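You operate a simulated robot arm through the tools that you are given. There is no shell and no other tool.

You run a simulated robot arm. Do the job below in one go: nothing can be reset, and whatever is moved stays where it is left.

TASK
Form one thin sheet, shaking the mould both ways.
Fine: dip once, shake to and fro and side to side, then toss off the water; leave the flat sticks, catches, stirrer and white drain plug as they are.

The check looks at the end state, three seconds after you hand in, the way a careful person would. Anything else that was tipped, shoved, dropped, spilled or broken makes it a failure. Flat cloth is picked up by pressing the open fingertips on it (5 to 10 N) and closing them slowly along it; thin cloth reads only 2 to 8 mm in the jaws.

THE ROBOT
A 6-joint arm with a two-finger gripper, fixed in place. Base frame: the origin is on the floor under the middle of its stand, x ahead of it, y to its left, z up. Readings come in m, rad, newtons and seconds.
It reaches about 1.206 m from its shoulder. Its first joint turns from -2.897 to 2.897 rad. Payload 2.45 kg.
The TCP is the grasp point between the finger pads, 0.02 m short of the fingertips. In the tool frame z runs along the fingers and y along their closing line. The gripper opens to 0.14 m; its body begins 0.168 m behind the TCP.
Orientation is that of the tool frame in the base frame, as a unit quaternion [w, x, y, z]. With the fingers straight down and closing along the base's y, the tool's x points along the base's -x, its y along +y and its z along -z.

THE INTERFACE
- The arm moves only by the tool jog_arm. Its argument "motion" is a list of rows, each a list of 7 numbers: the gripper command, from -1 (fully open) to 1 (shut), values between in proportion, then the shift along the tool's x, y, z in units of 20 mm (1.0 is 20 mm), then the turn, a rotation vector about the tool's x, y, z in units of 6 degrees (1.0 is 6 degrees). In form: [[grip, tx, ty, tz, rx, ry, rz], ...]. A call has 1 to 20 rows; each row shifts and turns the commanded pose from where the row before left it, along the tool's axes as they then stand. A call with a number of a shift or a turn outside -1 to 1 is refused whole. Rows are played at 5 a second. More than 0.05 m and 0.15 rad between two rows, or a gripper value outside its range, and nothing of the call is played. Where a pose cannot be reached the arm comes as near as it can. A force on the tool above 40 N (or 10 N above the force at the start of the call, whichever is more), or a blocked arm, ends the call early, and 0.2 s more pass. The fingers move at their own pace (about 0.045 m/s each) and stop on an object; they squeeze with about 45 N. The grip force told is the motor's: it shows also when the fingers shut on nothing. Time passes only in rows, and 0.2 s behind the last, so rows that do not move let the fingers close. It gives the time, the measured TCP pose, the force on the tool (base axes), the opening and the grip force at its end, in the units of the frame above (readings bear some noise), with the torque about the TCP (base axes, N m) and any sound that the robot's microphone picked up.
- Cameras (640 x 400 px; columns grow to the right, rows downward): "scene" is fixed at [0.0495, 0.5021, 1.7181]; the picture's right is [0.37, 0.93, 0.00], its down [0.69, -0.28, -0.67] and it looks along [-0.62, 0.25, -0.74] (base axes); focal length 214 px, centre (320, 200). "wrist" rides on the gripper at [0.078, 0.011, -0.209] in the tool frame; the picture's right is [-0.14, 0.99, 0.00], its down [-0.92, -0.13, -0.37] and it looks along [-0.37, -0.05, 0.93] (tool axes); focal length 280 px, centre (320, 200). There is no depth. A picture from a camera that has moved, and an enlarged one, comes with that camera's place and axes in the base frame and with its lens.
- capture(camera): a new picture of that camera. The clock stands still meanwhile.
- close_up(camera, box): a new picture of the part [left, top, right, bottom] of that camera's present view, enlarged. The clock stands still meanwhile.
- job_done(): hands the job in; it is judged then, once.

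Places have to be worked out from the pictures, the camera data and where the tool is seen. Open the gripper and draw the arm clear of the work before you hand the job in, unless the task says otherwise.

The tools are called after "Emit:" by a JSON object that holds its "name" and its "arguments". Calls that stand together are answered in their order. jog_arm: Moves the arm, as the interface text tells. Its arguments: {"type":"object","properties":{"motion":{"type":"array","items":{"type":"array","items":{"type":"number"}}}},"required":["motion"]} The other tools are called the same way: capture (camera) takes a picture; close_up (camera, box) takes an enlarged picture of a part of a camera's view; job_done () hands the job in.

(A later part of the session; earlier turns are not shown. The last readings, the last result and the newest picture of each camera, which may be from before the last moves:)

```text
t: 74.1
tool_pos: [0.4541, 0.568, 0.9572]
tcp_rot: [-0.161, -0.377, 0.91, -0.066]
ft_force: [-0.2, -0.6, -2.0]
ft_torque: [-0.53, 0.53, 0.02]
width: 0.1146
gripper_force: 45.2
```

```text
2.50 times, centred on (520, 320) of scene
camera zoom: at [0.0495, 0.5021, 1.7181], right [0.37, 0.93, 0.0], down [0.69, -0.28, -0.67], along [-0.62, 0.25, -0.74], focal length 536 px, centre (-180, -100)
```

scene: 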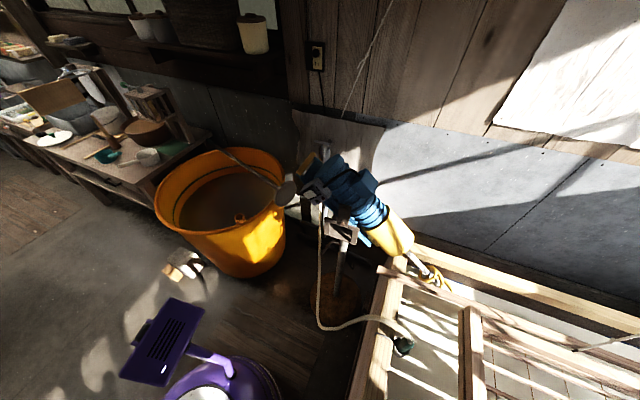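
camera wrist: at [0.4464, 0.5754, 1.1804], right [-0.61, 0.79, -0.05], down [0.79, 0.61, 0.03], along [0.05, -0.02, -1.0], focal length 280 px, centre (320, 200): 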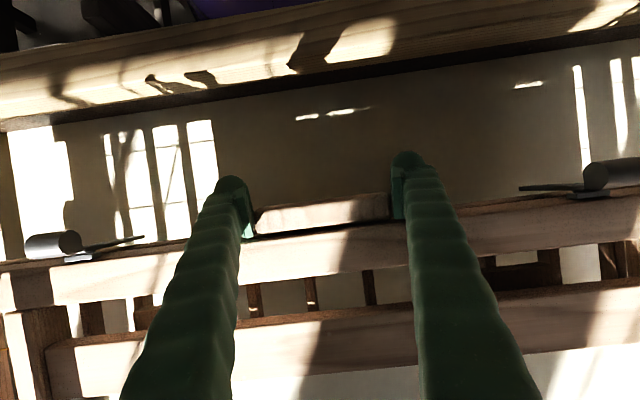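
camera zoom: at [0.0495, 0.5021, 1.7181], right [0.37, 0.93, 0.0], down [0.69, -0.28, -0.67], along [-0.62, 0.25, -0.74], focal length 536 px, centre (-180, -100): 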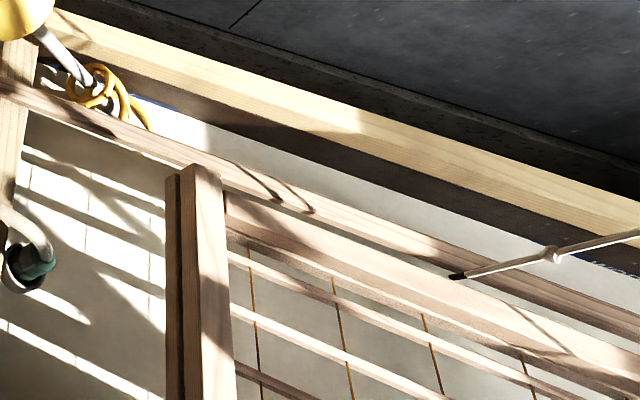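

The front is now 5° up and the mould wants to tip its far edge further down (torque -0.75 N m); the pool is still on the screen. I lift on another 10 cm and let the tool follow the tilt.

Emit:
{"name": "jog_arm", "arguments": {"motion": [[1, 0.375, 0, -0.927, 0, 0.4, 0], [1, 0.415, 0, -0.91, 0, 0.4, 0], [1, 0.454, 0, -0.891, 0, 0.4, 0], [1, 0.492, 0, -0.87, 0, 0.4, 0], [1, 0.53, 0, -0.848, 0, 0.4, 0], [1, 0.53, 0, -0.848, 0, 0, 0]]}}

Emit:
{"name": "capture", "arguments": {"camera": "wrist"}}

Emit:
{"name": "close_up", "arguments": {"camera": "scene", "box": [400, 240, 640, 400]}}

```text
t: 74.6
tool_pos: [0.4569, 0.57, 0.9835]
tcp_rot: [-0.184, -0.374, 0.906, -0.077]
ft_force: [-4.4, 9.1, -28.0]
ft_torque: [-2.2, -1.11, 0.05]
width: 0.114
gripper_force: 44.8
stopped in row 2: the force on the tool passed its limit at 127 N (the readings are from after the stop); the commanded pose is now the measured one
```

```text
taken
camera wrist: at [0.4566, 0.5843, 1.2063], right [-0.61, 0.79, -0.05], down [0.79, 0.61, -0.02], along [0.02, -0.06, -1.0], focal length 280 px, centre (320, 200)
```

wrist: 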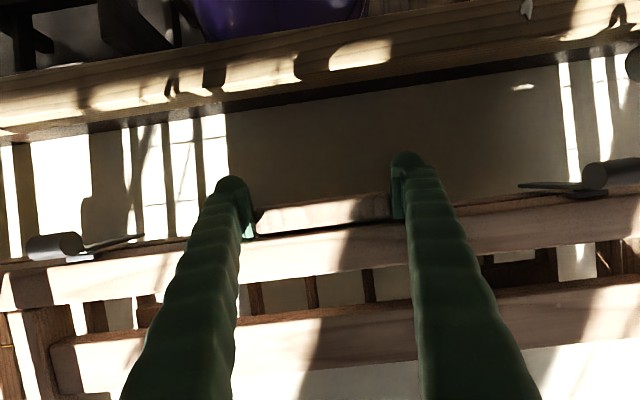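

```text
2.50 times, centred on (520, 320) of scene
camera zoom: at [0.0495, 0.5021, 1.7181], right [0.37, 0.93, 0.0], down [0.69, -0.28, -0.67], along [-0.62, 0.25, -0.74], focal length 536 px, centre (-180, -100)
```

zoom: 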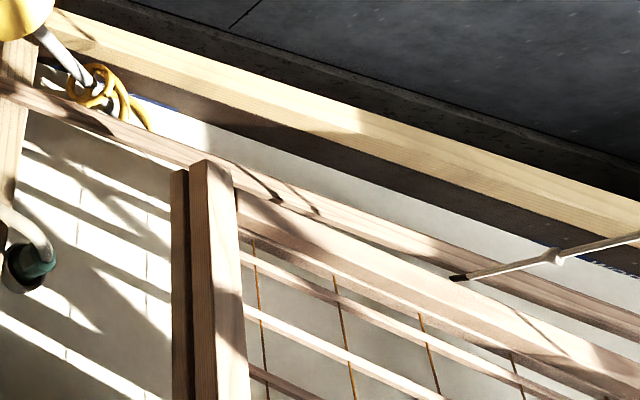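

A sudden 127 N stop: something resisted the lift. The seam in the front rail looks wider, so I look closely at the catches and the seam before doing anything else.

Emit:
{"name": "close_up", "arguments": {"camera": "wrist", "box": [0, 180, 200, 320]}}

Emit:
{"name": "close_up", "arguments": {"camera": "wrist", "box": [440, 120, 640, 260]}}

Emit:
{"name": "close_up", "arguments": {"camera": "scene", "box": [440, 280, 520, 340]}}

Emit:
{"name": "close_up", "arguments": {"camera": "scene", "box": [440, 330, 560, 400]}}

```text
2.86 times, centred on (100, 250) of wrist
camera zoom: at [0.4566, 0.5843, 1.2063], right [-0.61, 0.79, -0.05], down [0.79, 0.61, -0.02], along [0.02, -0.06, -1.0], focal length 801 px, centre (949, 57)
```

zoom: 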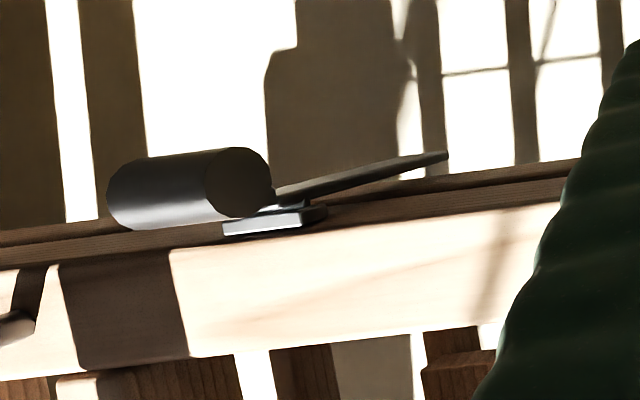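

```text
2.86 times, centred on (540, 190) of wrist
camera zoom: at [0.4566, 0.5843, 1.2063], right [-0.61, 0.79, -0.05], down [0.79, 0.61, -0.02], along [0.02, -0.06, -1.0], focal length 801 px, centre (-309, 229)
```

zoom: 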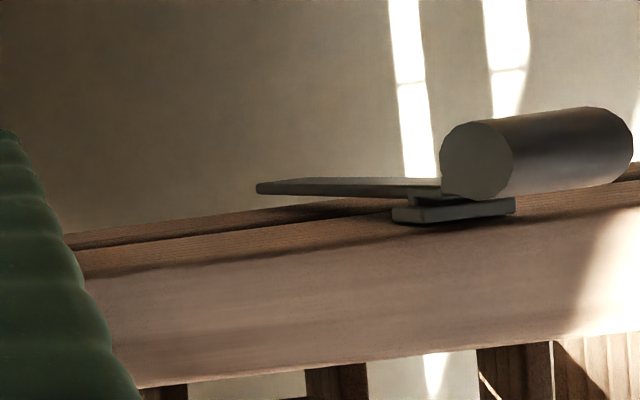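

```text
6.67 times, centred on (480, 310) of scene
camera zoom: at [0.0495, 0.5021, 1.7181], right [0.37, 0.93, 0.0], down [0.69, -0.28, -0.67], along [-0.62, 0.25, -0.74], focal length 1430 px, centre (-747, -533)
```

zoom: 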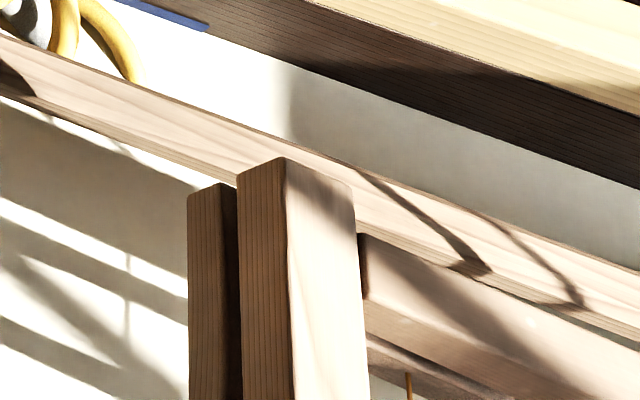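

```text
5.33 times, centred on (500, 365) of scene
camera zoom: at [0.0495, 0.5021, 1.7181], right [0.37, 0.93, 0.0], down [0.69, -0.28, -0.67], along [-0.62, 0.25, -0.74], focal length 1144 px, centre (-640, -680)
```

zoom: 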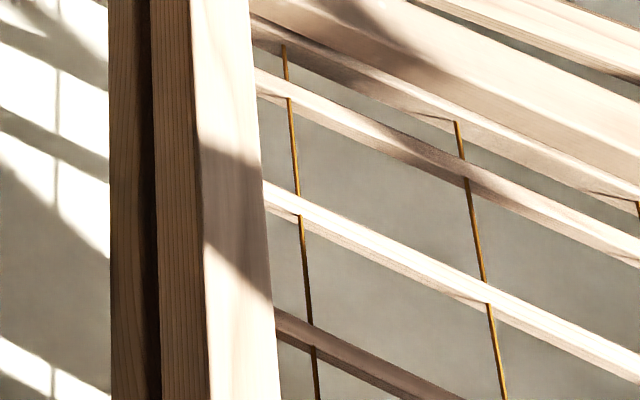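

The upper frame with the bar has lifted about 3 cm off the lower frame until the catches (still hanging closed) took the load. I ease back down 4 cm at once so the frames close again, and check.

Emit:
{"name": "jog_arm", "arguments": {"motion": [[1, -0.2, 0, 0.46, 0, 0, 0], [1, -0.2, 0, 0.46, 0, -0.2, 0], [1, -0.2, 0, 0.46, 0, -0.2, 0], [1, -0.2, 0, 0.46, 0, -0.2, 0]]}}

Emit:
{"name": "capture", "arguments": {"camera": "wrist"}}

Emit:
{"name": "close_up", "arguments": {"camera": "scene", "box": [400, 240, 640, 400]}}

Emit:
{"name": "close_up", "arguments": {"camera": "scene", "box": [440, 280, 520, 340]}}

```text
t: 75.6
tool_pos: [0.4569, 0.57, 0.9439]
tcp_rot: [-0.156, -0.377, 0.911, -0.065]
ft_force: [-0.8, -1.7, 1.6]
ft_torque: [0.62, -0.29, 0.08]
width: 0.1136
gripper_force: 45.2
```

```text
taken
camera wrist: at [0.4473, 0.5748, 1.1666], right [-0.61, 0.79, -0.05], down [0.79, 0.61, 0.04], along [0.06, -0.01, -1.0], focal length 280 px, centre (320, 200)
```

wrist: 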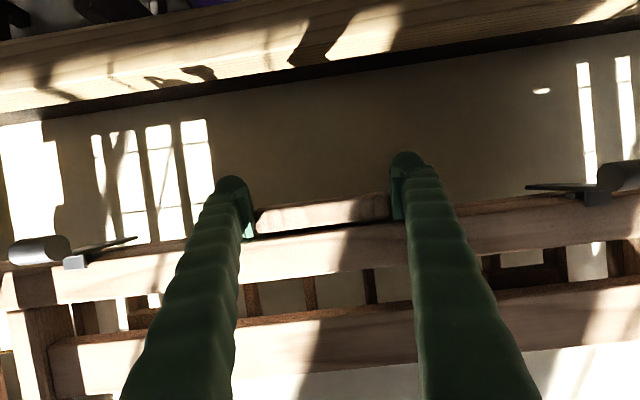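

```text
2.50 times, centred on (520, 320) of scene
camera zoom: at [0.0495, 0.5021, 1.7181], right [0.37, 0.93, 0.0], down [0.69, -0.28, -0.67], along [-0.62, 0.25, -0.74], focal length 536 px, centre (-180, -100)
```

zoom: 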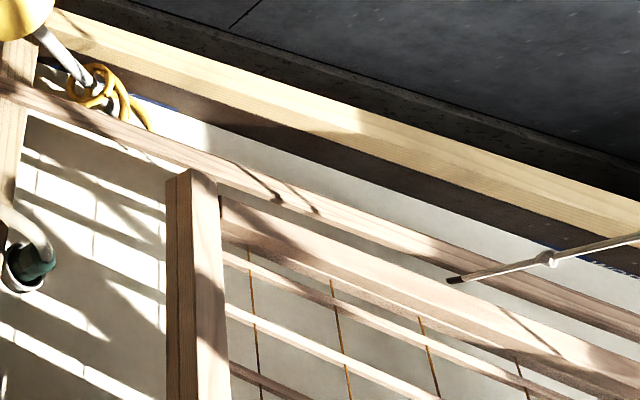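

```text
6.67 times, centred on (480, 310) of scene
camera zoom: at [0.0495, 0.5021, 1.7181], right [0.37, 0.93, 0.0], down [0.69, -0.28, -0.67], along [-0.62, 0.25, -0.74], focal length 1430 px, centre (-747, -533)
```

zoom: 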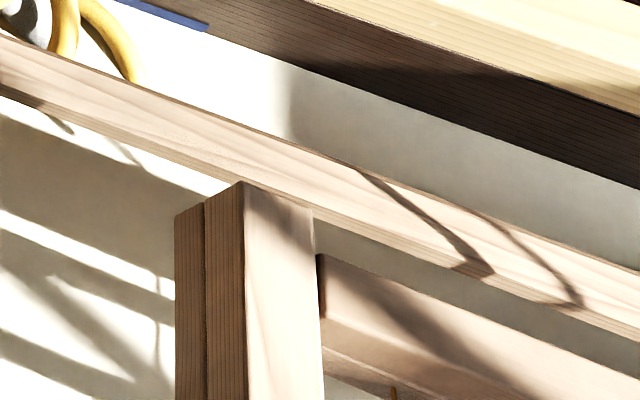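

The frames are closed again and only 1.6 N act on the tool; the catches still hang as before. I look closer at the far part of the mould and the pool to judge tilt and remaining water.

Emit:
{"name": "close_up", "arguments": {"camera": "scene", "box": [540, 310, 640, 400]}}

Emit:
{"name": "close_up", "arguments": {"camera": "wrist", "box": [220, 300, 420, 400]}}

Emit:
{"name": "close_up", "arguments": {"camera": "wrist", "box": [0, 220, 160, 400]}}

```text
4.44 times, centred on (590, 355) of scene
camera zoom: at [0.0495, 0.5021, 1.7181], right [0.37, 0.93, 0.0], down [0.69, -0.28, -0.67], along [-0.62, 0.25, -0.74], focal length 953 px, centre (-880, -489)
```

zoom: 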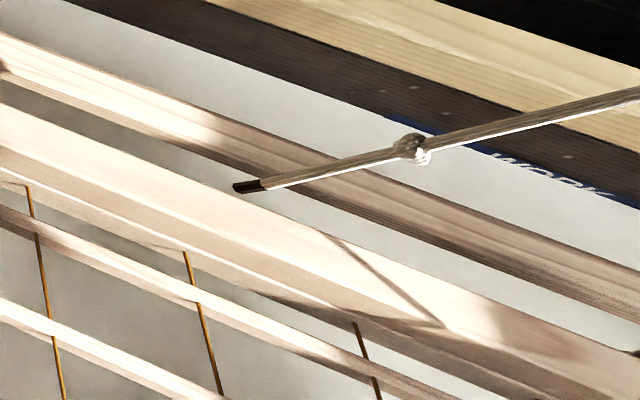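

```text
3.20 times, centred on (320, 350) of wrist
camera zoom: at [0.4473, 0.5748, 1.1666], right [-0.61, 0.79, -0.05], down [0.79, 0.61, 0.04], along [0.06, -0.01, -1.0], focal length 897 px, centre (320, -280)
```

zoom: 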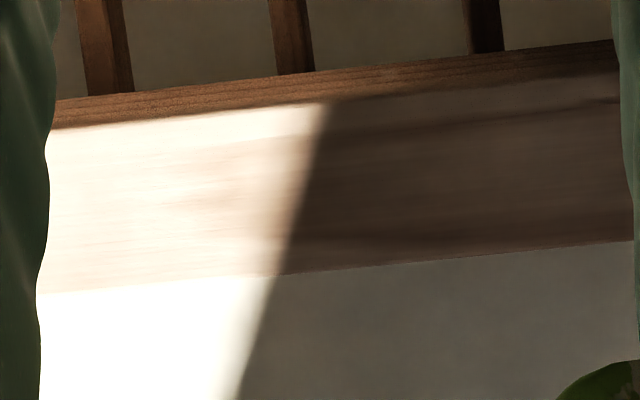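

```text
2.22 times, centred on (80, 310) of wrist
camera zoom: at [0.4473, 0.5748, 1.1666], right [-0.61, 0.79, -0.05], down [0.79, 0.61, 0.04], along [0.06, -0.01, -1.0], focal length 623 px, centre (853, -44)
```

zoom: 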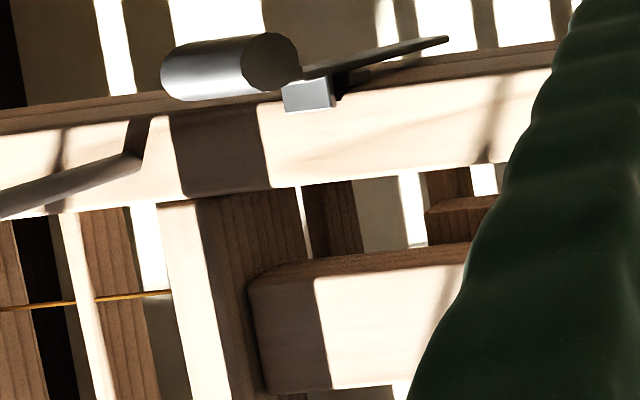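

The bar has slid about 2 cm toward the fingertips during that jerk, so the hold is poor now; the mould itself hangs level and closed. I release, back off a little, bring the tool upright and take a new look to grip it afresh.

Emit:
{"name": "jog_arm", "arguments": {"motion": [[-0.7, 0, 0, 0, 0, 0, 0], [-0.85, 0, 0, 0, 0, 0, 0], [-1, 0, 0, 0, 0, 0, 0], [-1, 0, 0, 0, 0, 0, 0], [-1, 0.7, 0, 0, 0, 0, 0], [-1, 0, 0, 0, 0, -0.8, 0], [-1, 0, 0, 0, 0, -0.8, 0], [-1, 0, 0, 0, 0, -0.8, 0], [-1, 0, 0, 0, 0, -0.8, 0], [-1, 0, 0, 0, 0, 0, 0]]}}

Emit:
{"name": "capture", "arguments": {"camera": "wrist"}}

Emit:
{"name": "close_up", "arguments": {"camera": "wrist", "box": [180, 100, 460, 260]}}

Emit:
{"name": "close_up", "arguments": {"camera": "scene", "box": [440, 280, 520, 340]}}

```text
t: 77.8
tool_pos: [0.4465, 0.5608, 0.9492]
tcp_rot: [-0.002, -0.381, 0.924, -0.001]
ft_force: [-0.2, -1.1, 0.6]
ft_torque: [0.03, 0.02, 0.0]
width: 0.1401
gripper_force: 0.1
```

```text
taken
camera wrist: at [0.3857, 0.5135, 1.1576], right [-0.6, 0.8, 0.0], down [0.74, 0.56, 0.36], along [0.29, 0.22, -0.93], focal length 280 px, centre (320, 200)
```

wrist: 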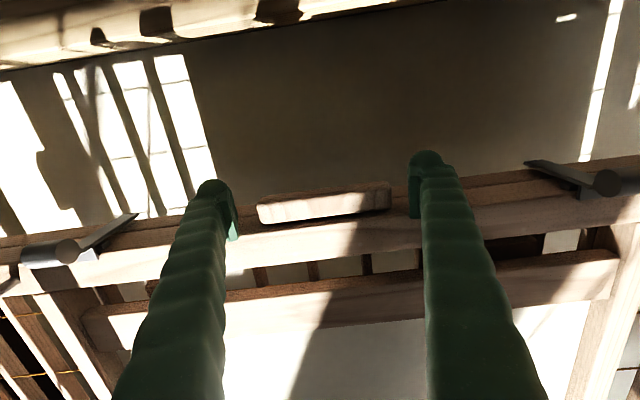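

```text
2.29 times, centred on (320, 180) of wrist
camera zoom: at [0.3857, 0.5135, 1.1576], right [-0.6, 0.8, 0.0], down [0.74, 0.56, 0.36], along [0.29, 0.22, -0.93], focal length 641 px, centre (320, 246)
```

zoom: 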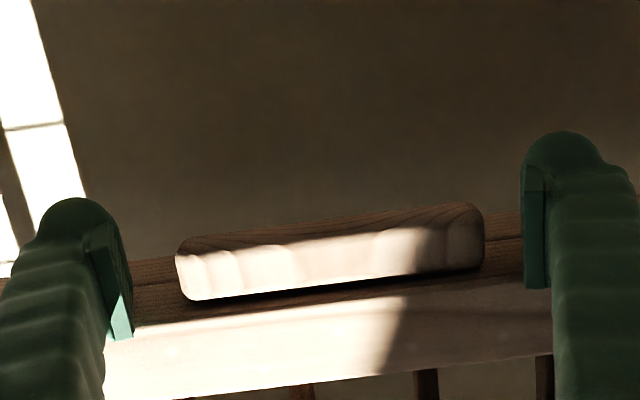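

```text
6.67 times, centred on (480, 310) of scene
camera zoom: at [0.0495, 0.5021, 1.7181], right [0.37, 0.93, 0.0], down [0.69, -0.28, -0.67], along [-0.62, 0.25, -0.74], focal length 1430 px, centre (-747, -533)
```

zoom: 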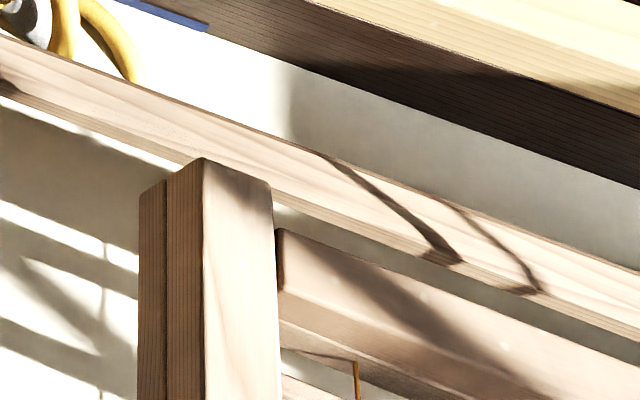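

The bar is back at u ≈ 0.729, z ≈ 0.926 with the frames shut, and the white pool still lies on the screen. I line up (5 mm forward, 4 mm right, 2.4 cm down) and grip again.

Emit:
{"name": "jog_arm", "arguments": {"motion": [[-1, -0.25, 0.2, 0, 0, 0, 0], [-1, 0, 0, 0.6, 0, 0, 0], [-1, 0, 0, 0.55, 0, 0, 0], [-0.85, 0, 0, 0, 0, 0, 0], [-0.76, 0, 0, 0, 0, 0, 0], [-0.72, 0, 0, 0, 0, 0, 0], [-0.68, 0, 0, 0, 0, 0, 0], [-0.6, 0, 0, 0, 0, 0, 0], [0, 0, 0, 0, 0, 0, 0], [1, 0, 0, 0, 0, 0, 0]]}}

Emit:
{"name": "close_up", "arguments": {"camera": "wrist", "box": [180, 100, 460, 260]}}

Emit:
{"name": "close_up", "arguments": {"camera": "scene", "box": [440, 280, 520, 340]}}

```text
t: 80.0
tool_pos: [0.447, 0.5663, 0.9262]
tcp_rot: [-0.003, -0.382, 0.924, -0.002]
ft_force: [0.2, -0.8, 0.5]
ft_torque: [0.32, 0.21, 0.15]
width: 0.1226
gripper_force: 44.9
```

```text
2.29 times, centred on (320, 180) of wrist
camera zoom: at [0.3853, 0.5199, 1.1345], right [-0.6, 0.8, 0.0], down [0.74, 0.56, 0.36], along [0.29, 0.22, -0.93], focal length 641 px, centre (320, 246)
```

zoom: 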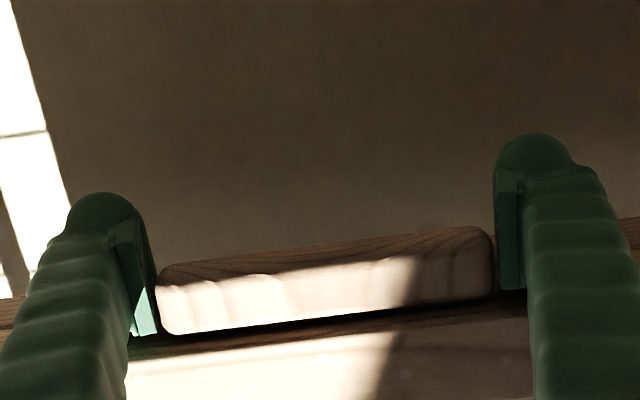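

```text
6.67 times, centred on (480, 310) of scene
camera zoom: at [0.0495, 0.5021, 1.7181], right [0.37, 0.93, 0.0], down [0.69, -0.28, -0.67], along [-0.62, 0.25, -0.74], focal length 1430 px, centre (-747, -533)
```

zoom: 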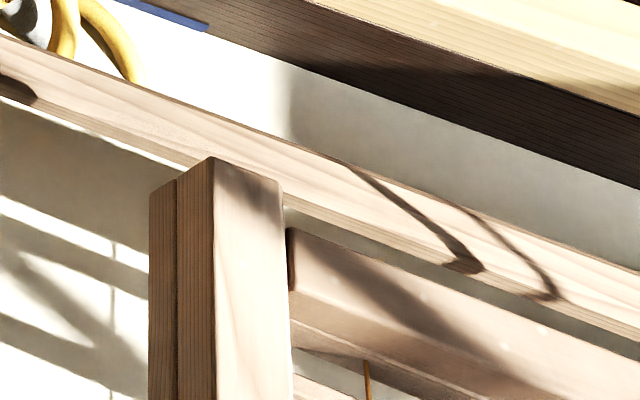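

The hold is good again (0.1226 m, frames shut). I lift very slowly, 2 cm/s, to let the catches take up their play without a jerk.

Emit:
{"name": "jog_arm", "arguments": {"motion": [[1, 0, 0, -0.2, 0, 0, 0], [1, 0, 0, -0.2, 0, 0, 0], [1, 0, 0, -0.2, 0, 0, 0], [1, 0, 0, -0.2, 0, 0, 0], [1, 0, 0, -0.2, 0, 0, 0], [1, 0, 0, -0.2, 0, 0, 0], [1, 0, 0, 0, 0, 0, 0]]}}

Emit:
{"name": "close_up", "arguments": {"camera": "scene", "box": [440, 280, 520, 340]}}

Emit:
{"name": "close_up", "arguments": {"camera": "wrist", "box": [0, 140, 260, 340]}}

```text
t: 81.6
tool_pos: [0.4486, 0.5677, 0.9501]
tcp_rot: [-0.003, -0.382, 0.924, -0.001]
ft_force: [0.2, -0.6, -3.5]
ft_torque: [-0.57, 0.4, 0.36]
width: 0.1217
gripper_force: 44.6
```

```text
6.67 times, centred on (480, 310) of scene
camera zoom: at [0.0495, 0.5021, 1.7181], right [0.37, 0.93, 0.0], down [0.69, -0.28, -0.67], along [-0.62, 0.25, -0.74], focal length 1430 px, centre (-747, -533)
```

zoom: 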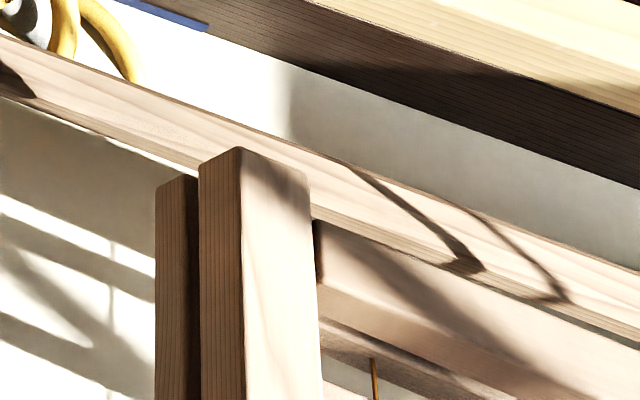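

```text
2.00 times, centred on (130, 240) of wrist
camera zoom: at [0.3871, 0.5209, 1.1583], right [-0.6, 0.8, 0.0], down [0.74, 0.56, 0.36], along [0.29, 0.22, -0.93], focal length 561 px, centre (700, 120)
```

zoom: 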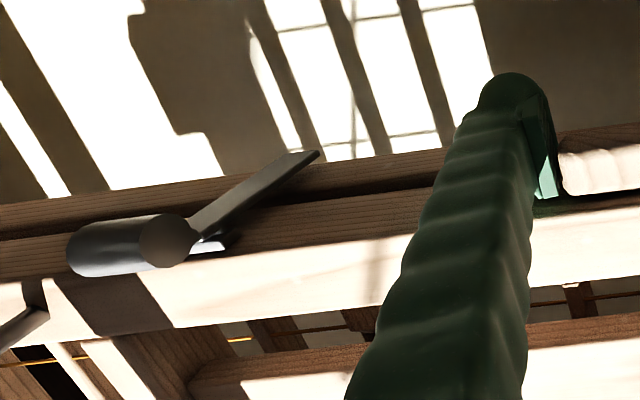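

The upper frame comes up alone so far (−3.5 N), with the catch plates still hanging over the seam. I go on at 1 cm/s until the catches take the load.

Emit:
{"name": "jog_arm", "arguments": {"motion": [[1, 0, 0, -0.1, 0, 0, 0], [1, 0, 0, -0.1, 0, 0, 0], [1, 0, 0, -0.1, 0, 0, 0], [1, 0, 0, -0.1, 0, 0, 0], [1, 0, 0, -0.1, 0, 0, 0], [1, 0, 0, 0, 0, 0, 0]]}}

Emit:
{"name": "close_up", "arguments": {"camera": "scene", "box": [440, 280, 520, 340]}}

Emit:
{"name": "close_up", "arguments": {"camera": "wrist", "box": [0, 140, 260, 340]}}

```text
t: 83.0
tool_pos: [0.4486, 0.5659, 0.9605]
tcp_rot: [-0.003, -0.382, 0.924, -0.002]
ft_force: [1.3, -0.3, -5.6]
ft_torque: [-0.82, 0.62, 0.48]
width: 0.1209
gripper_force: 44.9
```

```text
6.67 times, centred on (480, 310) of scene
camera zoom: at [0.0495, 0.5021, 1.7181], right [0.37, 0.93, 0.0], down [0.69, -0.28, -0.67], along [-0.62, 0.25, -0.74], focal length 1430 px, centre (-747, -533)
```

zoom: 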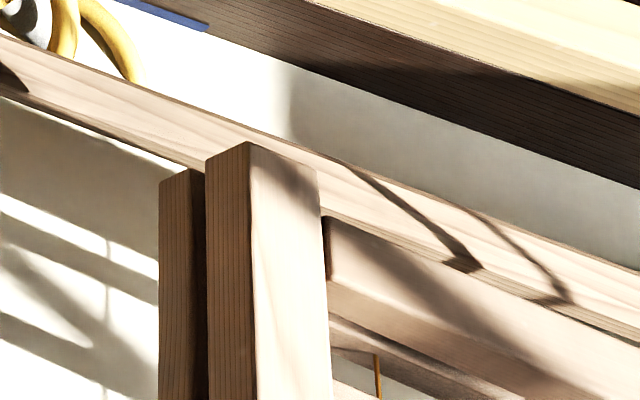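

```text
2.00 times, centred on (130, 240) of wrist
camera zoom: at [0.387, 0.5202, 1.1687], right [-0.6, 0.8, 0.0], down [0.74, 0.56, 0.36], along [0.29, 0.22, -0.93], focal length 561 px, centre (700, 120)
```

zoom: 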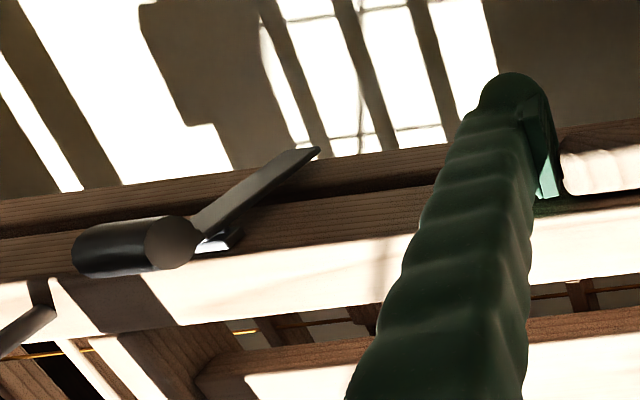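

The lower frame is now starting to follow (−5.6 N). I keep lifting slowly by another 4 cm.

Emit:
{"name": "jog_arm", "arguments": {"motion": [[1, 0, 0, -0.15, 0, 0, 0], [1, 0, 0, -0.15, 0, 0, 0], [1, 0, 0, -0.15, 0, 0, 0], [1, 0, 0, -0.15, 0, 0, 0], [1, 0, 0, -0.2, 0, 0, 0], [1, 0, 0, -0.2, 0, 0, 0], [1, 0, 0, -0.2, 0, 0, 0], [1, 0, 0, -0.2, 0, 0, 0], [1, 0, 0, -0.2, 0, 0, 0], [1, 0, 0, -0.2, 0, 0, 0]]}}

Emit:
{"name": "capture", "arguments": {"camera": "wrist"}}

Emit:
{"name": "close_up", "arguments": {"camera": "scene", "box": [400, 240, 640, 400]}}

Emit:
{"name": "close_up", "arguments": {"camera": "scene", "box": [440, 280, 520, 340]}}

```text
t: 85.2
tool_pos: [0.4482, 0.5668, 0.9974]
tcp_rot: [-0.002, -0.382, 0.924, 0.0]
ft_force: [0.7, 0.8, -7.6]
ft_torque: [-0.55, 0.6, 0.24]
width: 0.1192
gripper_force: 45.1
```

```text
taken
camera wrist: at [0.3868, 0.5202, 1.2056], right [-0.6, 0.8, 0.0], down [0.74, 0.56, 0.36], along [0.29, 0.22, -0.93], focal length 280 px, centre (320, 200)
```

wrist: 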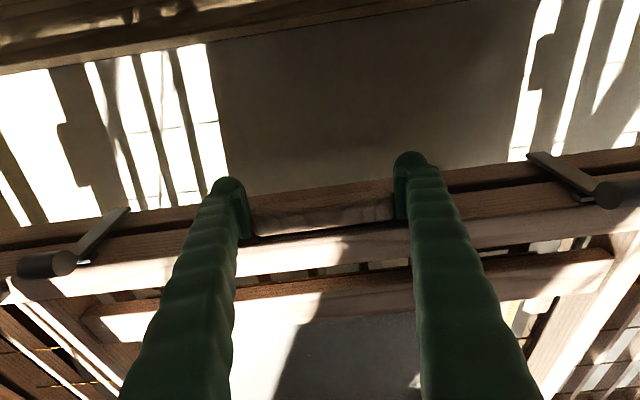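

```text
2.50 times, centred on (520, 320) of scene
camera zoom: at [0.0495, 0.5021, 1.7181], right [0.37, 0.93, 0.0], down [0.69, -0.28, -0.67], along [-0.62, 0.25, -0.74], focal length 536 px, centre (-180, -100)
```

zoom: 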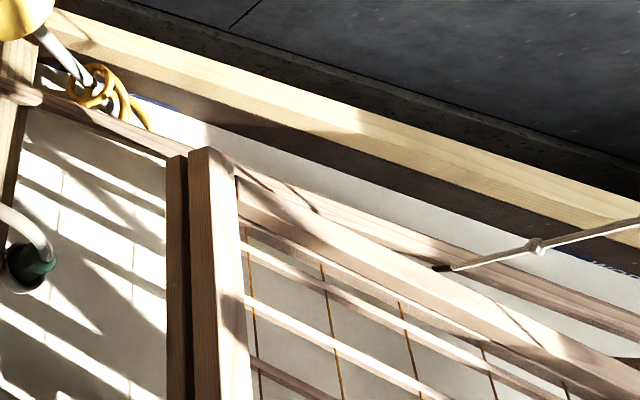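

```text
6.67 times, centred on (480, 310) of scene
camera zoom: at [0.0495, 0.5021, 1.7181], right [0.37, 0.93, 0.0], down [0.69, -0.28, -0.67], along [-0.62, 0.25, -0.74], focal length 1430 px, centre (-747, -533)
```

zoom: 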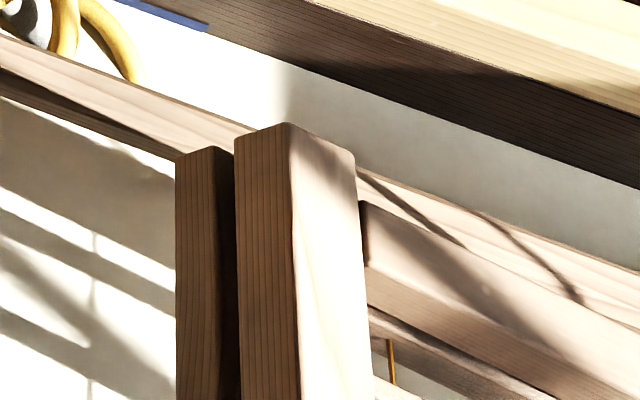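

The front is now up by about 7 cm with only −7.6 N, and the surface on the screen looks darker. I look closely at it.

Emit:
{"name": "close_up", "arguments": {"camera": "wrist", "box": [230, 290, 420, 400]}}

Emit:
{"name": "close_up", "arguments": {"camera": "wrist", "box": [480, 250, 640, 400]}}

```text
3.37 times, centred on (325, 345) of wrist
camera zoom: at [0.3868, 0.5202, 1.2056], right [-0.6, 0.8, 0.0], down [0.74, 0.56, 0.36], along [0.29, 0.22, -0.93], focal length 944 px, centre (303, -288)
```

zoom: 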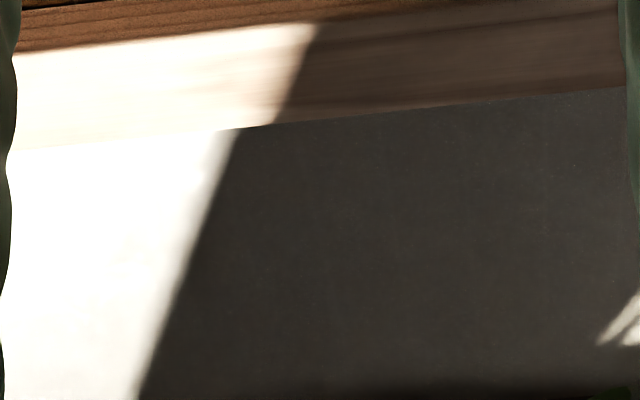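

```text
2.67 times, centred on (560, 325) of wrist
camera zoom: at [0.3868, 0.5202, 1.2056], right [-0.6, 0.8, 0.0], down [0.74, 0.56, 0.36], along [0.29, 0.22, -0.93], focal length 748 px, centre (-320, -133)
```

zoom: 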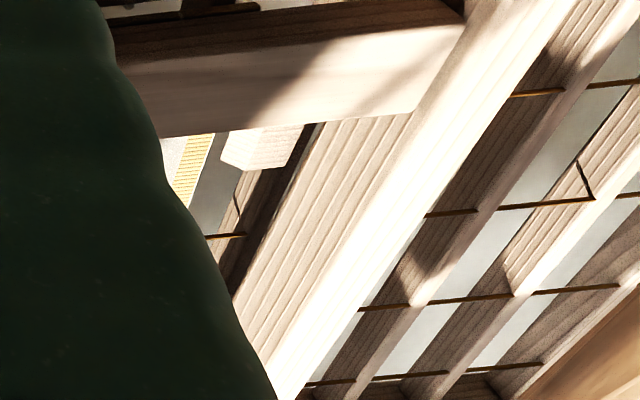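

The slurry pool has given way to a thin white layer with bare yellow screen at its margin, so water is running off. To make the toss a clear one I tilt the mould further: 8 cm more at the front, the tool following the tilt.

Emit:
{"name": "jog_arm", "arguments": {"motion": [[1, 0.01, 0, -0.3, 0, 0.25, 0], [1, 0.02, 0, -0.4, 0, 0.25, 0], [1, 0.04, 0, -0.5, 0, 0.25, 0], [1, 0.05, 0, -0.5, 0, 0.25, 0], [1, 0.07, 0, -0.5, 0, 0.25, 0], [1, 0.08, 0, -0.5, 0, 0.25, 0], [1, 0.09, 0, -0.5, 0, 0.25, 0], [1, 0.1, 0, -0.5, 0, 0.25, 0], [1, 0.1, 0, -0.4, 0, 0, 0]]}}

Emit:
{"name": "capture", "arguments": {"camera": "wrist"}}

Emit:
{"name": "close_up", "arguments": {"camera": "scene", "box": [400, 240, 640, 400]}}

```text
t: 86.2
tool_pos: [0.4495, 0.5693, 1.0227]
tcp_rot: [-0.045, -0.382, 0.923, -0.018]
ft_force: [0.8, -0.6, -20.8]
ft_torque: [-0.34, 0.18, -0.14]
width: 0.1089
gripper_force: 45.2
stopped in row 4: the force on the tool passed its limit at 45 N (the readings are from after the stop); the commanded pose is now the measured one
```

```text
taken
camera wrist: at [0.4013, 0.5368, 1.2383], right [-0.6, 0.8, -0.01], down [0.76, 0.58, 0.28], along [0.23, 0.16, -0.96], focal length 280 px, centre (320, 200)
```

wrist: 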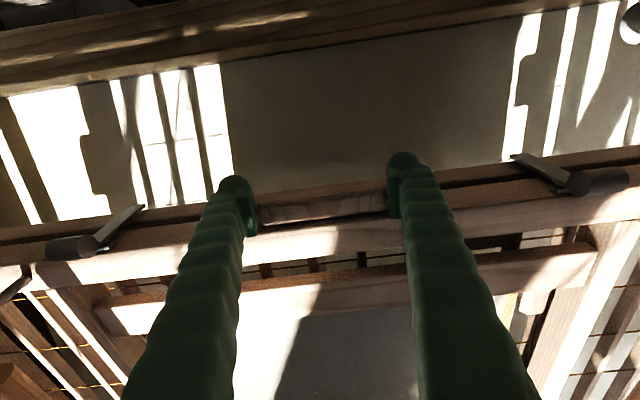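

```text
2.50 times, centred on (520, 320) of scene
camera zoom: at [0.0495, 0.5021, 1.7181], right [0.37, 0.93, 0.0], down [0.69, -0.28, -0.67], along [-0.62, 0.25, -0.74], focal length 536 px, centre (-180, -100)
```

zoom: 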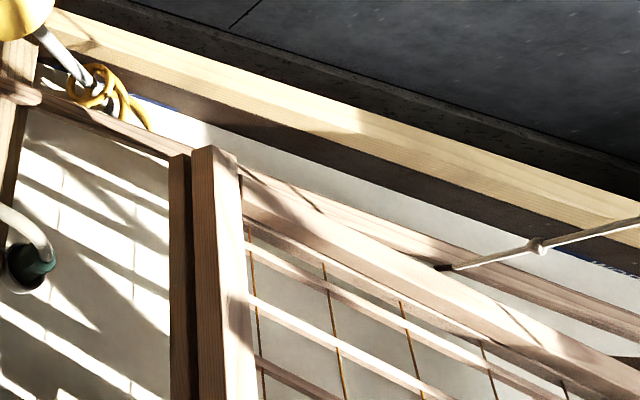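

The resistance jumped (45 N, now −21 N) and the bar has slid to the very fingertips, so I won't lift any further. The water has visibly gone; I lower gently back to the hanging height so the frames close.

Emit:
{"name": "jog_arm", "arguments": {"motion": [[1, -0.02, 0, 0.2, 0, 0, 0], [1, -0.02, 0, 0.2, 0, 0, 0], [1, -0.02, 0, 0.2, 0, 0, 0], [1, -0.03, 0, 0.3, 0, 0, 0], [1, -0.03, 0, 0.3, 0, 0, 0], [1, -0.03, 0, 0.3, 0, 0, 0], [1, -0.03, 0, 0.3, 0, 0, 0], [1, -0.03, 0, 0.3, 0, 0, 0], [1, -0.03, 0, 0.3, 0, 0, 0], [1, 0, 0, 0, 0, 0, 0]]}}

Emit:
{"name": "capture", "arguments": {"camera": "wrist"}}

Emit:
{"name": "close_up", "arguments": {"camera": "scene", "box": [440, 280, 520, 340]}}

```text
t: 88.4
tool_pos: [0.4476, 0.5699, 0.9773]
tcp_rot: [-0.046, -0.381, 0.923, -0.018]
ft_force: [-0.4, -0.9, 0.4]
ft_torque: [0.45, -0.48, -0.02]
width: 0.1089
gripper_force: 44.7
```

```text
taken
camera wrist: at [0.401, 0.5363, 1.1919], right [-0.6, 0.8, -0.01], down [0.76, 0.58, 0.28], along [0.23, 0.16, -0.96], focal length 280 px, centre (320, 200)
```

wrist: 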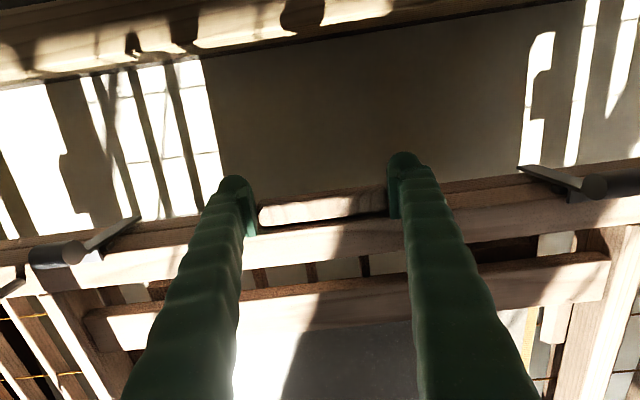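

```text
6.67 times, centred on (480, 310) of scene
camera zoom: at [0.0495, 0.5021, 1.7181], right [0.37, 0.93, 0.0], down [0.69, -0.28, -0.67], along [-0.62, 0.25, -0.74], focal length 1430 px, centre (-747, -533)
```

zoom: 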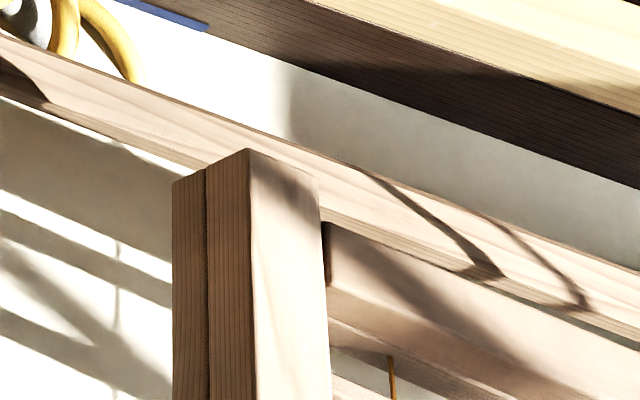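

The frames are shut again and the load is nil, though the front still stands about 3 cm high. I look at the layer on the screen before setting the mould level.

Emit:
{"name": "close_up", "arguments": {"camera": "wrist", "box": [230, 290, 420, 400]}}

Emit:
{"name": "close_up", "arguments": {"camera": "wrist", "box": [480, 280, 620, 400]}}

Emit:
{"name": "close_up", "arguments": {"camera": "scene", "box": [540, 310, 640, 400]}}

```text
3.37 times, centred on (325, 345) of wrist
camera zoom: at [0.401, 0.5363, 1.1919], right [-0.6, 0.8, -0.01], down [0.76, 0.58, 0.28], along [0.23, 0.16, -0.96], focal length 944 px, centre (303, -288)
```

zoom: 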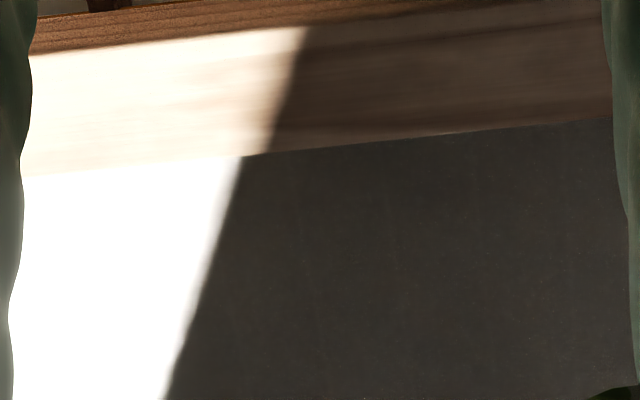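

```text
3.33 times, centred on (550, 340) of wrist
camera zoom: at [0.401, 0.5363, 1.1919], right [-0.6, 0.8, -0.01], down [0.76, 0.58, 0.28], along [0.23, 0.16, -0.96], focal length 935 px, centre (-447, -267)
```

zoom: 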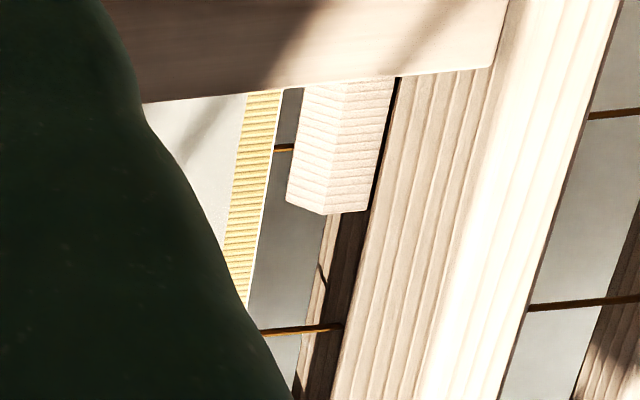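

```text
4.44 times, centred on (590, 355) of scene
camera zoom: at [0.0495, 0.5021, 1.7181], right [0.37, 0.93, 0.0], down [0.69, -0.28, -0.67], along [-0.62, 0.25, -0.74], focal length 953 px, centre (-880, -489)
```

zoom: 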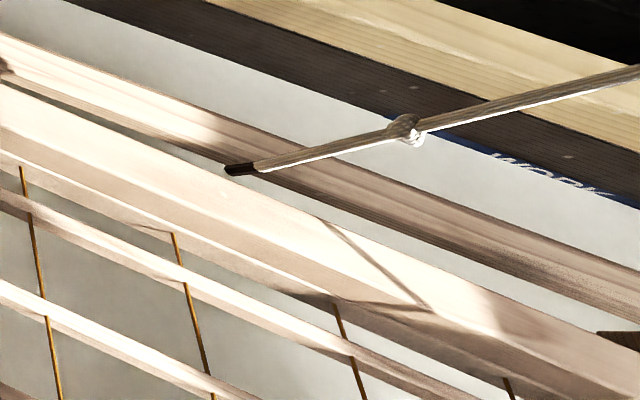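

A thin even white sheet lies on the screen with clean yellow margin. Now I press the front gently back down about 3 cm to the level at which it first hung.

Emit:
{"name": "jog_arm", "arguments": {"motion": [[1, -0.02, 0, 0.2, 0, 0, 0], [1, -0.02, 0, 0.2, 0, 0, 0], [1, -0.02, 0, 0.2, 0, 0, 0], [1, -0.02, 0, 0.2, 0, 0, 0], [1, -0.02, 0, 0.2, 0, 0, 0], [1, -0.02, 0, 0.2, 0, 0, 0], [1, -0.02, 0, 0.2, 0, 0, 0], [1, 0, 0, 0, 0, 0, 0]]}}

Emit:
{"name": "capture", "arguments": {"camera": "wrist"}}

Emit:
{"name": "close_up", "arguments": {"camera": "scene", "box": [400, 240, 640, 400]}}

Emit:
{"name": "close_up", "arguments": {"camera": "scene", "box": [440, 280, 520, 340]}}

```text
t: 90.2
tool_pos: [0.4478, 0.57, 0.9489]
tcp_rot: [-0.044, -0.381, 0.923, -0.019]
ft_force: [0.0, -0.5, 3.1]
ft_torque: [0.76, -0.77, -0.07]
width: 0.1089
gripper_force: 45.1
```

```text
taken
camera wrist: at [0.4002, 0.5372, 1.1629], right [-0.6, 0.8, -0.01], down [0.76, 0.58, 0.28], along [0.23, 0.16, -0.96], focal length 280 px, centre (320, 200)
```

wrist: 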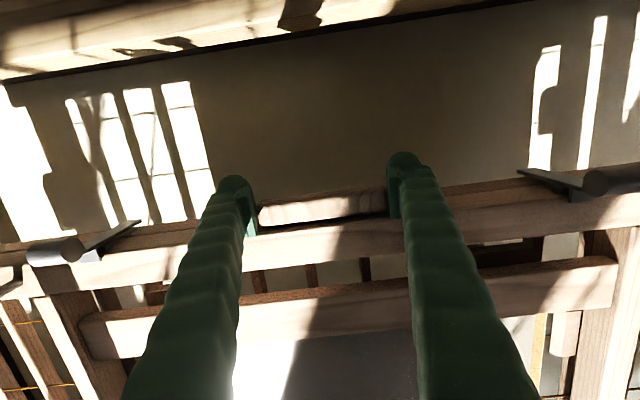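

```text
2.50 times, centred on (520, 320) of scene
camera zoom: at [0.0495, 0.5021, 1.7181], right [0.37, 0.93, 0.0], down [0.69, -0.28, -0.67], along [-0.62, 0.25, -0.74], focal length 536 px, centre (-180, -100)
```

zoom: 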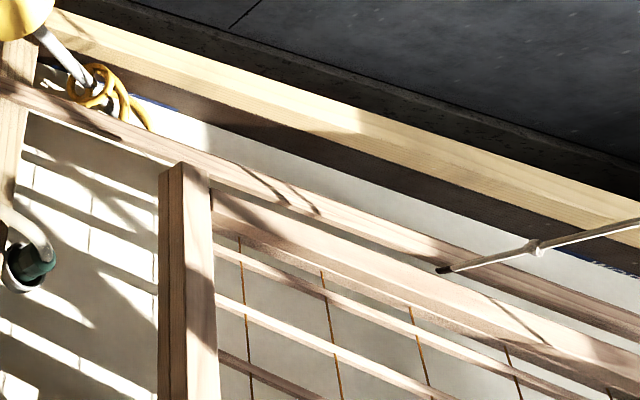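

```text
6.67 times, centred on (480, 310) of scene
camera zoom: at [0.0495, 0.5021, 1.7181], right [0.37, 0.93, 0.0], down [0.69, -0.28, -0.67], along [-0.62, 0.25, -0.74], focal length 1430 px, centre (-747, -533)
```

zoom: 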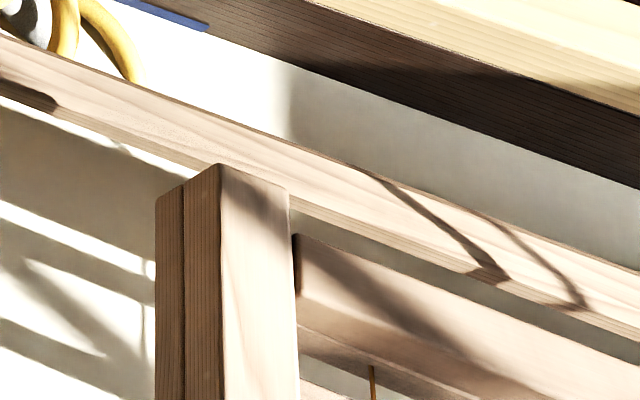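

The mould hangs level again close to its first position, with 3 N of push left. I ease up 1 cm to unload, open the fingers, and draw straight up and back.

Emit:
{"name": "jog_arm", "arguments": {"motion": [[1, 0, 0, -0.15, 0, 0, 0], [1, 0, 0, -0.15, 0, 0, 0], [1, 0, 0, -0.15, 0, 0, 0], [0, 0, 0, 0, 0, 0, 0], [-0.6, 0, 0, 0, 0, 0, 0], [-0.7, 0, 0, 0, 0, 0, 0], [-0.85, 0, 0, 0, 0, 0, 0], [-1, 0, 0, 0, 0, 0, 0], [-1, 0, 0, 0, 0, 0, 0], [-1, 0, 0, 0, 0, 0, 0], [-1, 0.25, 0, 0, 0, 0, 0], [-1, 0.25, 0, 0, 0, 0, 0], [-1, 0, 0, -0.5, 0, 0, 0], [-1, 0, 0, -0.5, 0, 0, 0], [-1, 0, 0, -0.8, 0, 0, 0], [-1, 0, 0, -1, 0, 0, 0], [-1, 0, 0, -1, 0, 0, 0], [-1, 0, 0, -1, 0, 0, 0], [-1, 0, 0, -1, 0, 0, 0]]}}

Emit:
{"name": "capture", "arguments": {"camera": "wrist"}}

Emit:
{"name": "close_up", "arguments": {"camera": "scene", "box": [400, 240, 640, 400]}}

```text
t: 94.2
tool_pos: [0.4492, 0.5715, 1.0735]
tcp_rot: [-0.044, -0.381, 0.923, -0.018]
ft_force: [-0.3, -0.2, -0.1]
ft_torque: [-0.02, 0.02, -0.01]
width: 0.1397
gripper_force: 0.1
```

```text
taken
camera wrist: at [0.4017, 0.5376, 1.2892], right [-0.6, 0.8, -0.01], down [0.76, 0.58, 0.28], along [0.23, 0.16, -0.96], focal length 280 px, centre (320, 200)
```

wrist: 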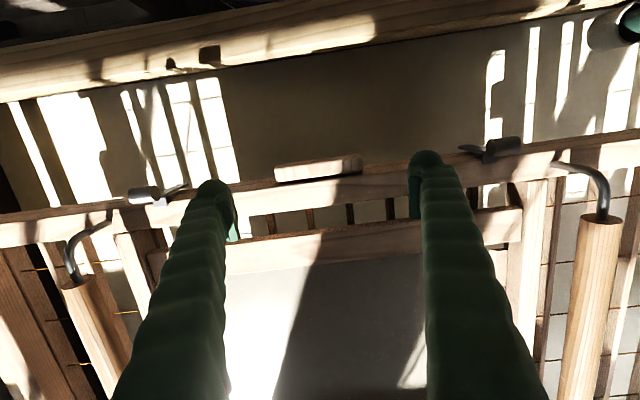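

```text
2.50 times, centred on (520, 320) of scene
camera zoom: at [0.0495, 0.5021, 1.7181], right [0.37, 0.93, 0.0], down [0.69, -0.28, -0.67], along [-0.62, 0.25, -0.74], focal length 536 px, centre (-180, -100)
```

zoom: 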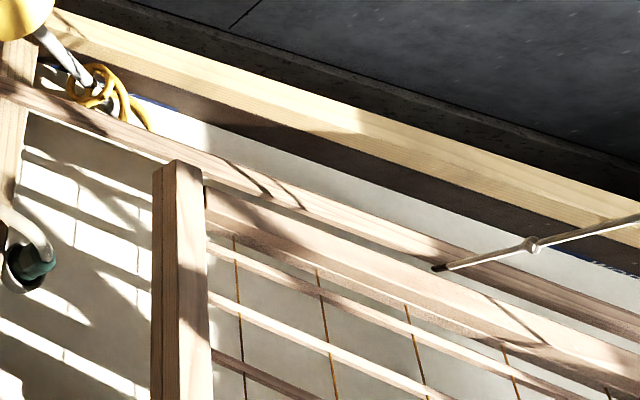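

Released: the mould hangs shut and where it was at first. I draw back and tilt the camera to inspect the sheet from above.

Emit:
{"name": "jog_arm", "arguments": {"motion": [[-1, 0.5, 0, -1, 0, -0.5, 0], [-1, 0.5, 0, -1, 0, -0.5, 0], [-1, 0.5, 0, -1, 0, -0.5, 0], [-1, 0.5, 0, -1, 0, -0.5, 0], [-1, 0.5, 0, -1, 0, -0.5, 0], [-1, 0.5, 0, -1, 0, -0.5, 0], [-1, 0.3, 0, -1, 0, -0.5, 0], [-1, 0, 0, -0.5, 0, -0.5, 0], [-1, 0, 0, 0, 0, 0, 0]]}}

Emit:
{"name": "capture", "arguments": {"camera": "wrist"}}

Emit:
{"name": "close_up", "arguments": {"camera": "wrist", "box": [200, 60, 460, 300]}}

```text
t: 96.2
tool_pos: [0.3953, 0.5169, 1.2197]
tcp_rot: [0.148, -0.377, 0.912, 0.061]
ft_force: [0.3, -0.5, 0.8]
ft_torque: [0.0, 0.0, -0.02]
width: 0.1398
gripper_force: 0.1
```

```text
taken
camera wrist: at [0.2892, 0.4257, 1.392], right [-0.61, 0.79, 0.04], down [0.63, 0.44, 0.64], along [0.49, 0.42, -0.77], focal length 280 px, centre (320, 200)
```

wrist: 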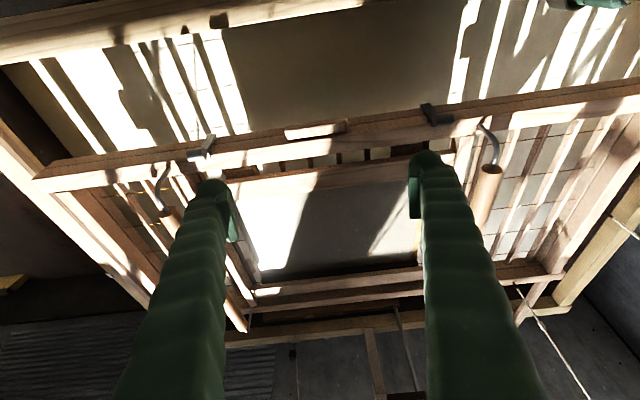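

```text
1.67 times, centred on (330, 180) of wrist
camera zoom: at [0.2892, 0.4257, 1.392], right [-0.61, 0.79, 0.04], down [0.63, 0.44, 0.64], along [0.49, 0.42, -0.77], focal length 467 px, centre (303, 233)
```

zoom: 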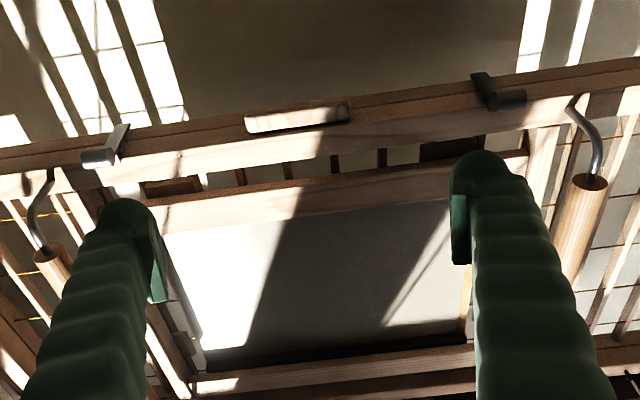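

A smooth white layer covers the screen within the deckle. I look at it enlarged for evenness and for any standing water.

Emit:
{"name": "close_up", "arguments": {"camera": "wrist", "box": [255, 175, 425, 285]}}

Emit:
{"name": "close_up", "arguments": {"camera": "wrist", "box": [160, 90, 320, 190]}}

Emit:
{"name": "close_up", "arguments": {"camera": "wrist", "box": [380, 80, 540, 180]}}

Emit:
{"name": "close_up", "arguments": {"camera": "wrist", "box": [230, 260, 440, 400]}}

```text
3.64 times, centred on (340, 230) of wrist
camera zoom: at [0.2892, 0.4257, 1.392], right [-0.61, 0.79, 0.04], down [0.63, 0.44, 0.64], along [0.49, 0.42, -0.77], focal length 1020 px, centre (247, 91)
```

zoom: 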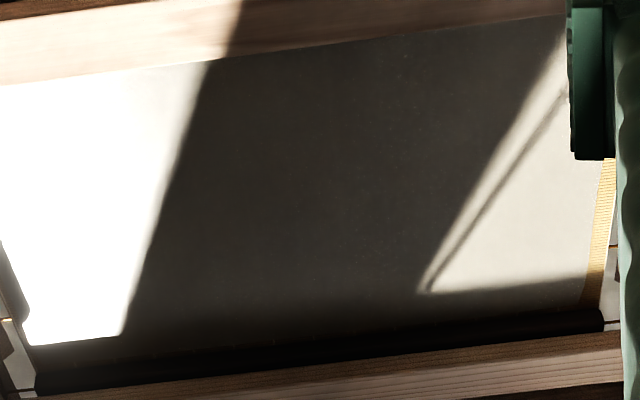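

```text
4.00 times, centred on (240, 140) of wrist
camera zoom: at [0.2892, 0.4257, 1.392], right [-0.61, 0.79, 0.04], down [0.63, 0.44, 0.64], along [0.49, 0.42, -0.77], focal length 1122 px, centre (640, 440)
```

zoom: 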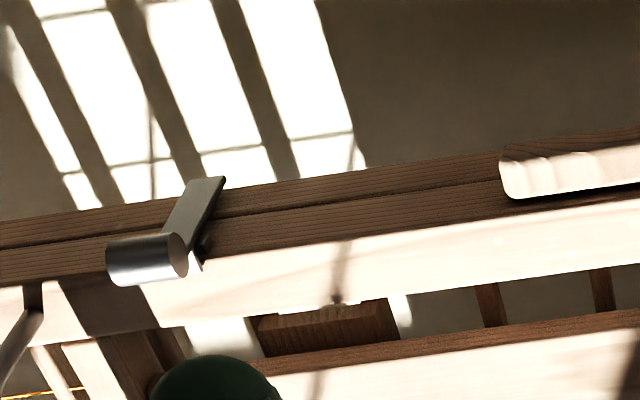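

```text
4.00 times, centred on (460, 130) of wrist
camera zoom: at [0.2892, 0.4257, 1.392], right [-0.61, 0.79, 0.04], down [0.63, 0.44, 0.64], along [0.49, 0.42, -0.77], focal length 1122 px, centre (-240, 480)
```

zoom: 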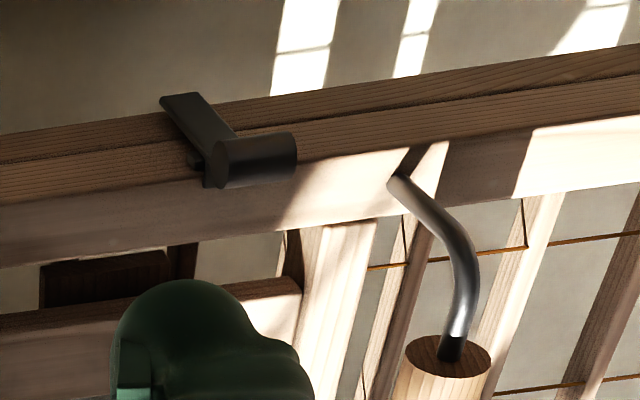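

```text
2.86 times, centred on (335, 330) of wrist
camera zoom: at [0.2892, 0.4257, 1.392], right [-0.61, 0.79, 0.04], down [0.63, 0.44, 0.64], along [0.49, 0.42, -0.77], focal length 801 px, centre (277, -171)
```

zoom: 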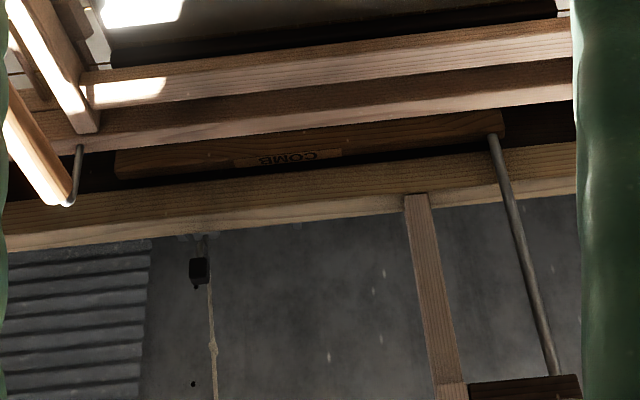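

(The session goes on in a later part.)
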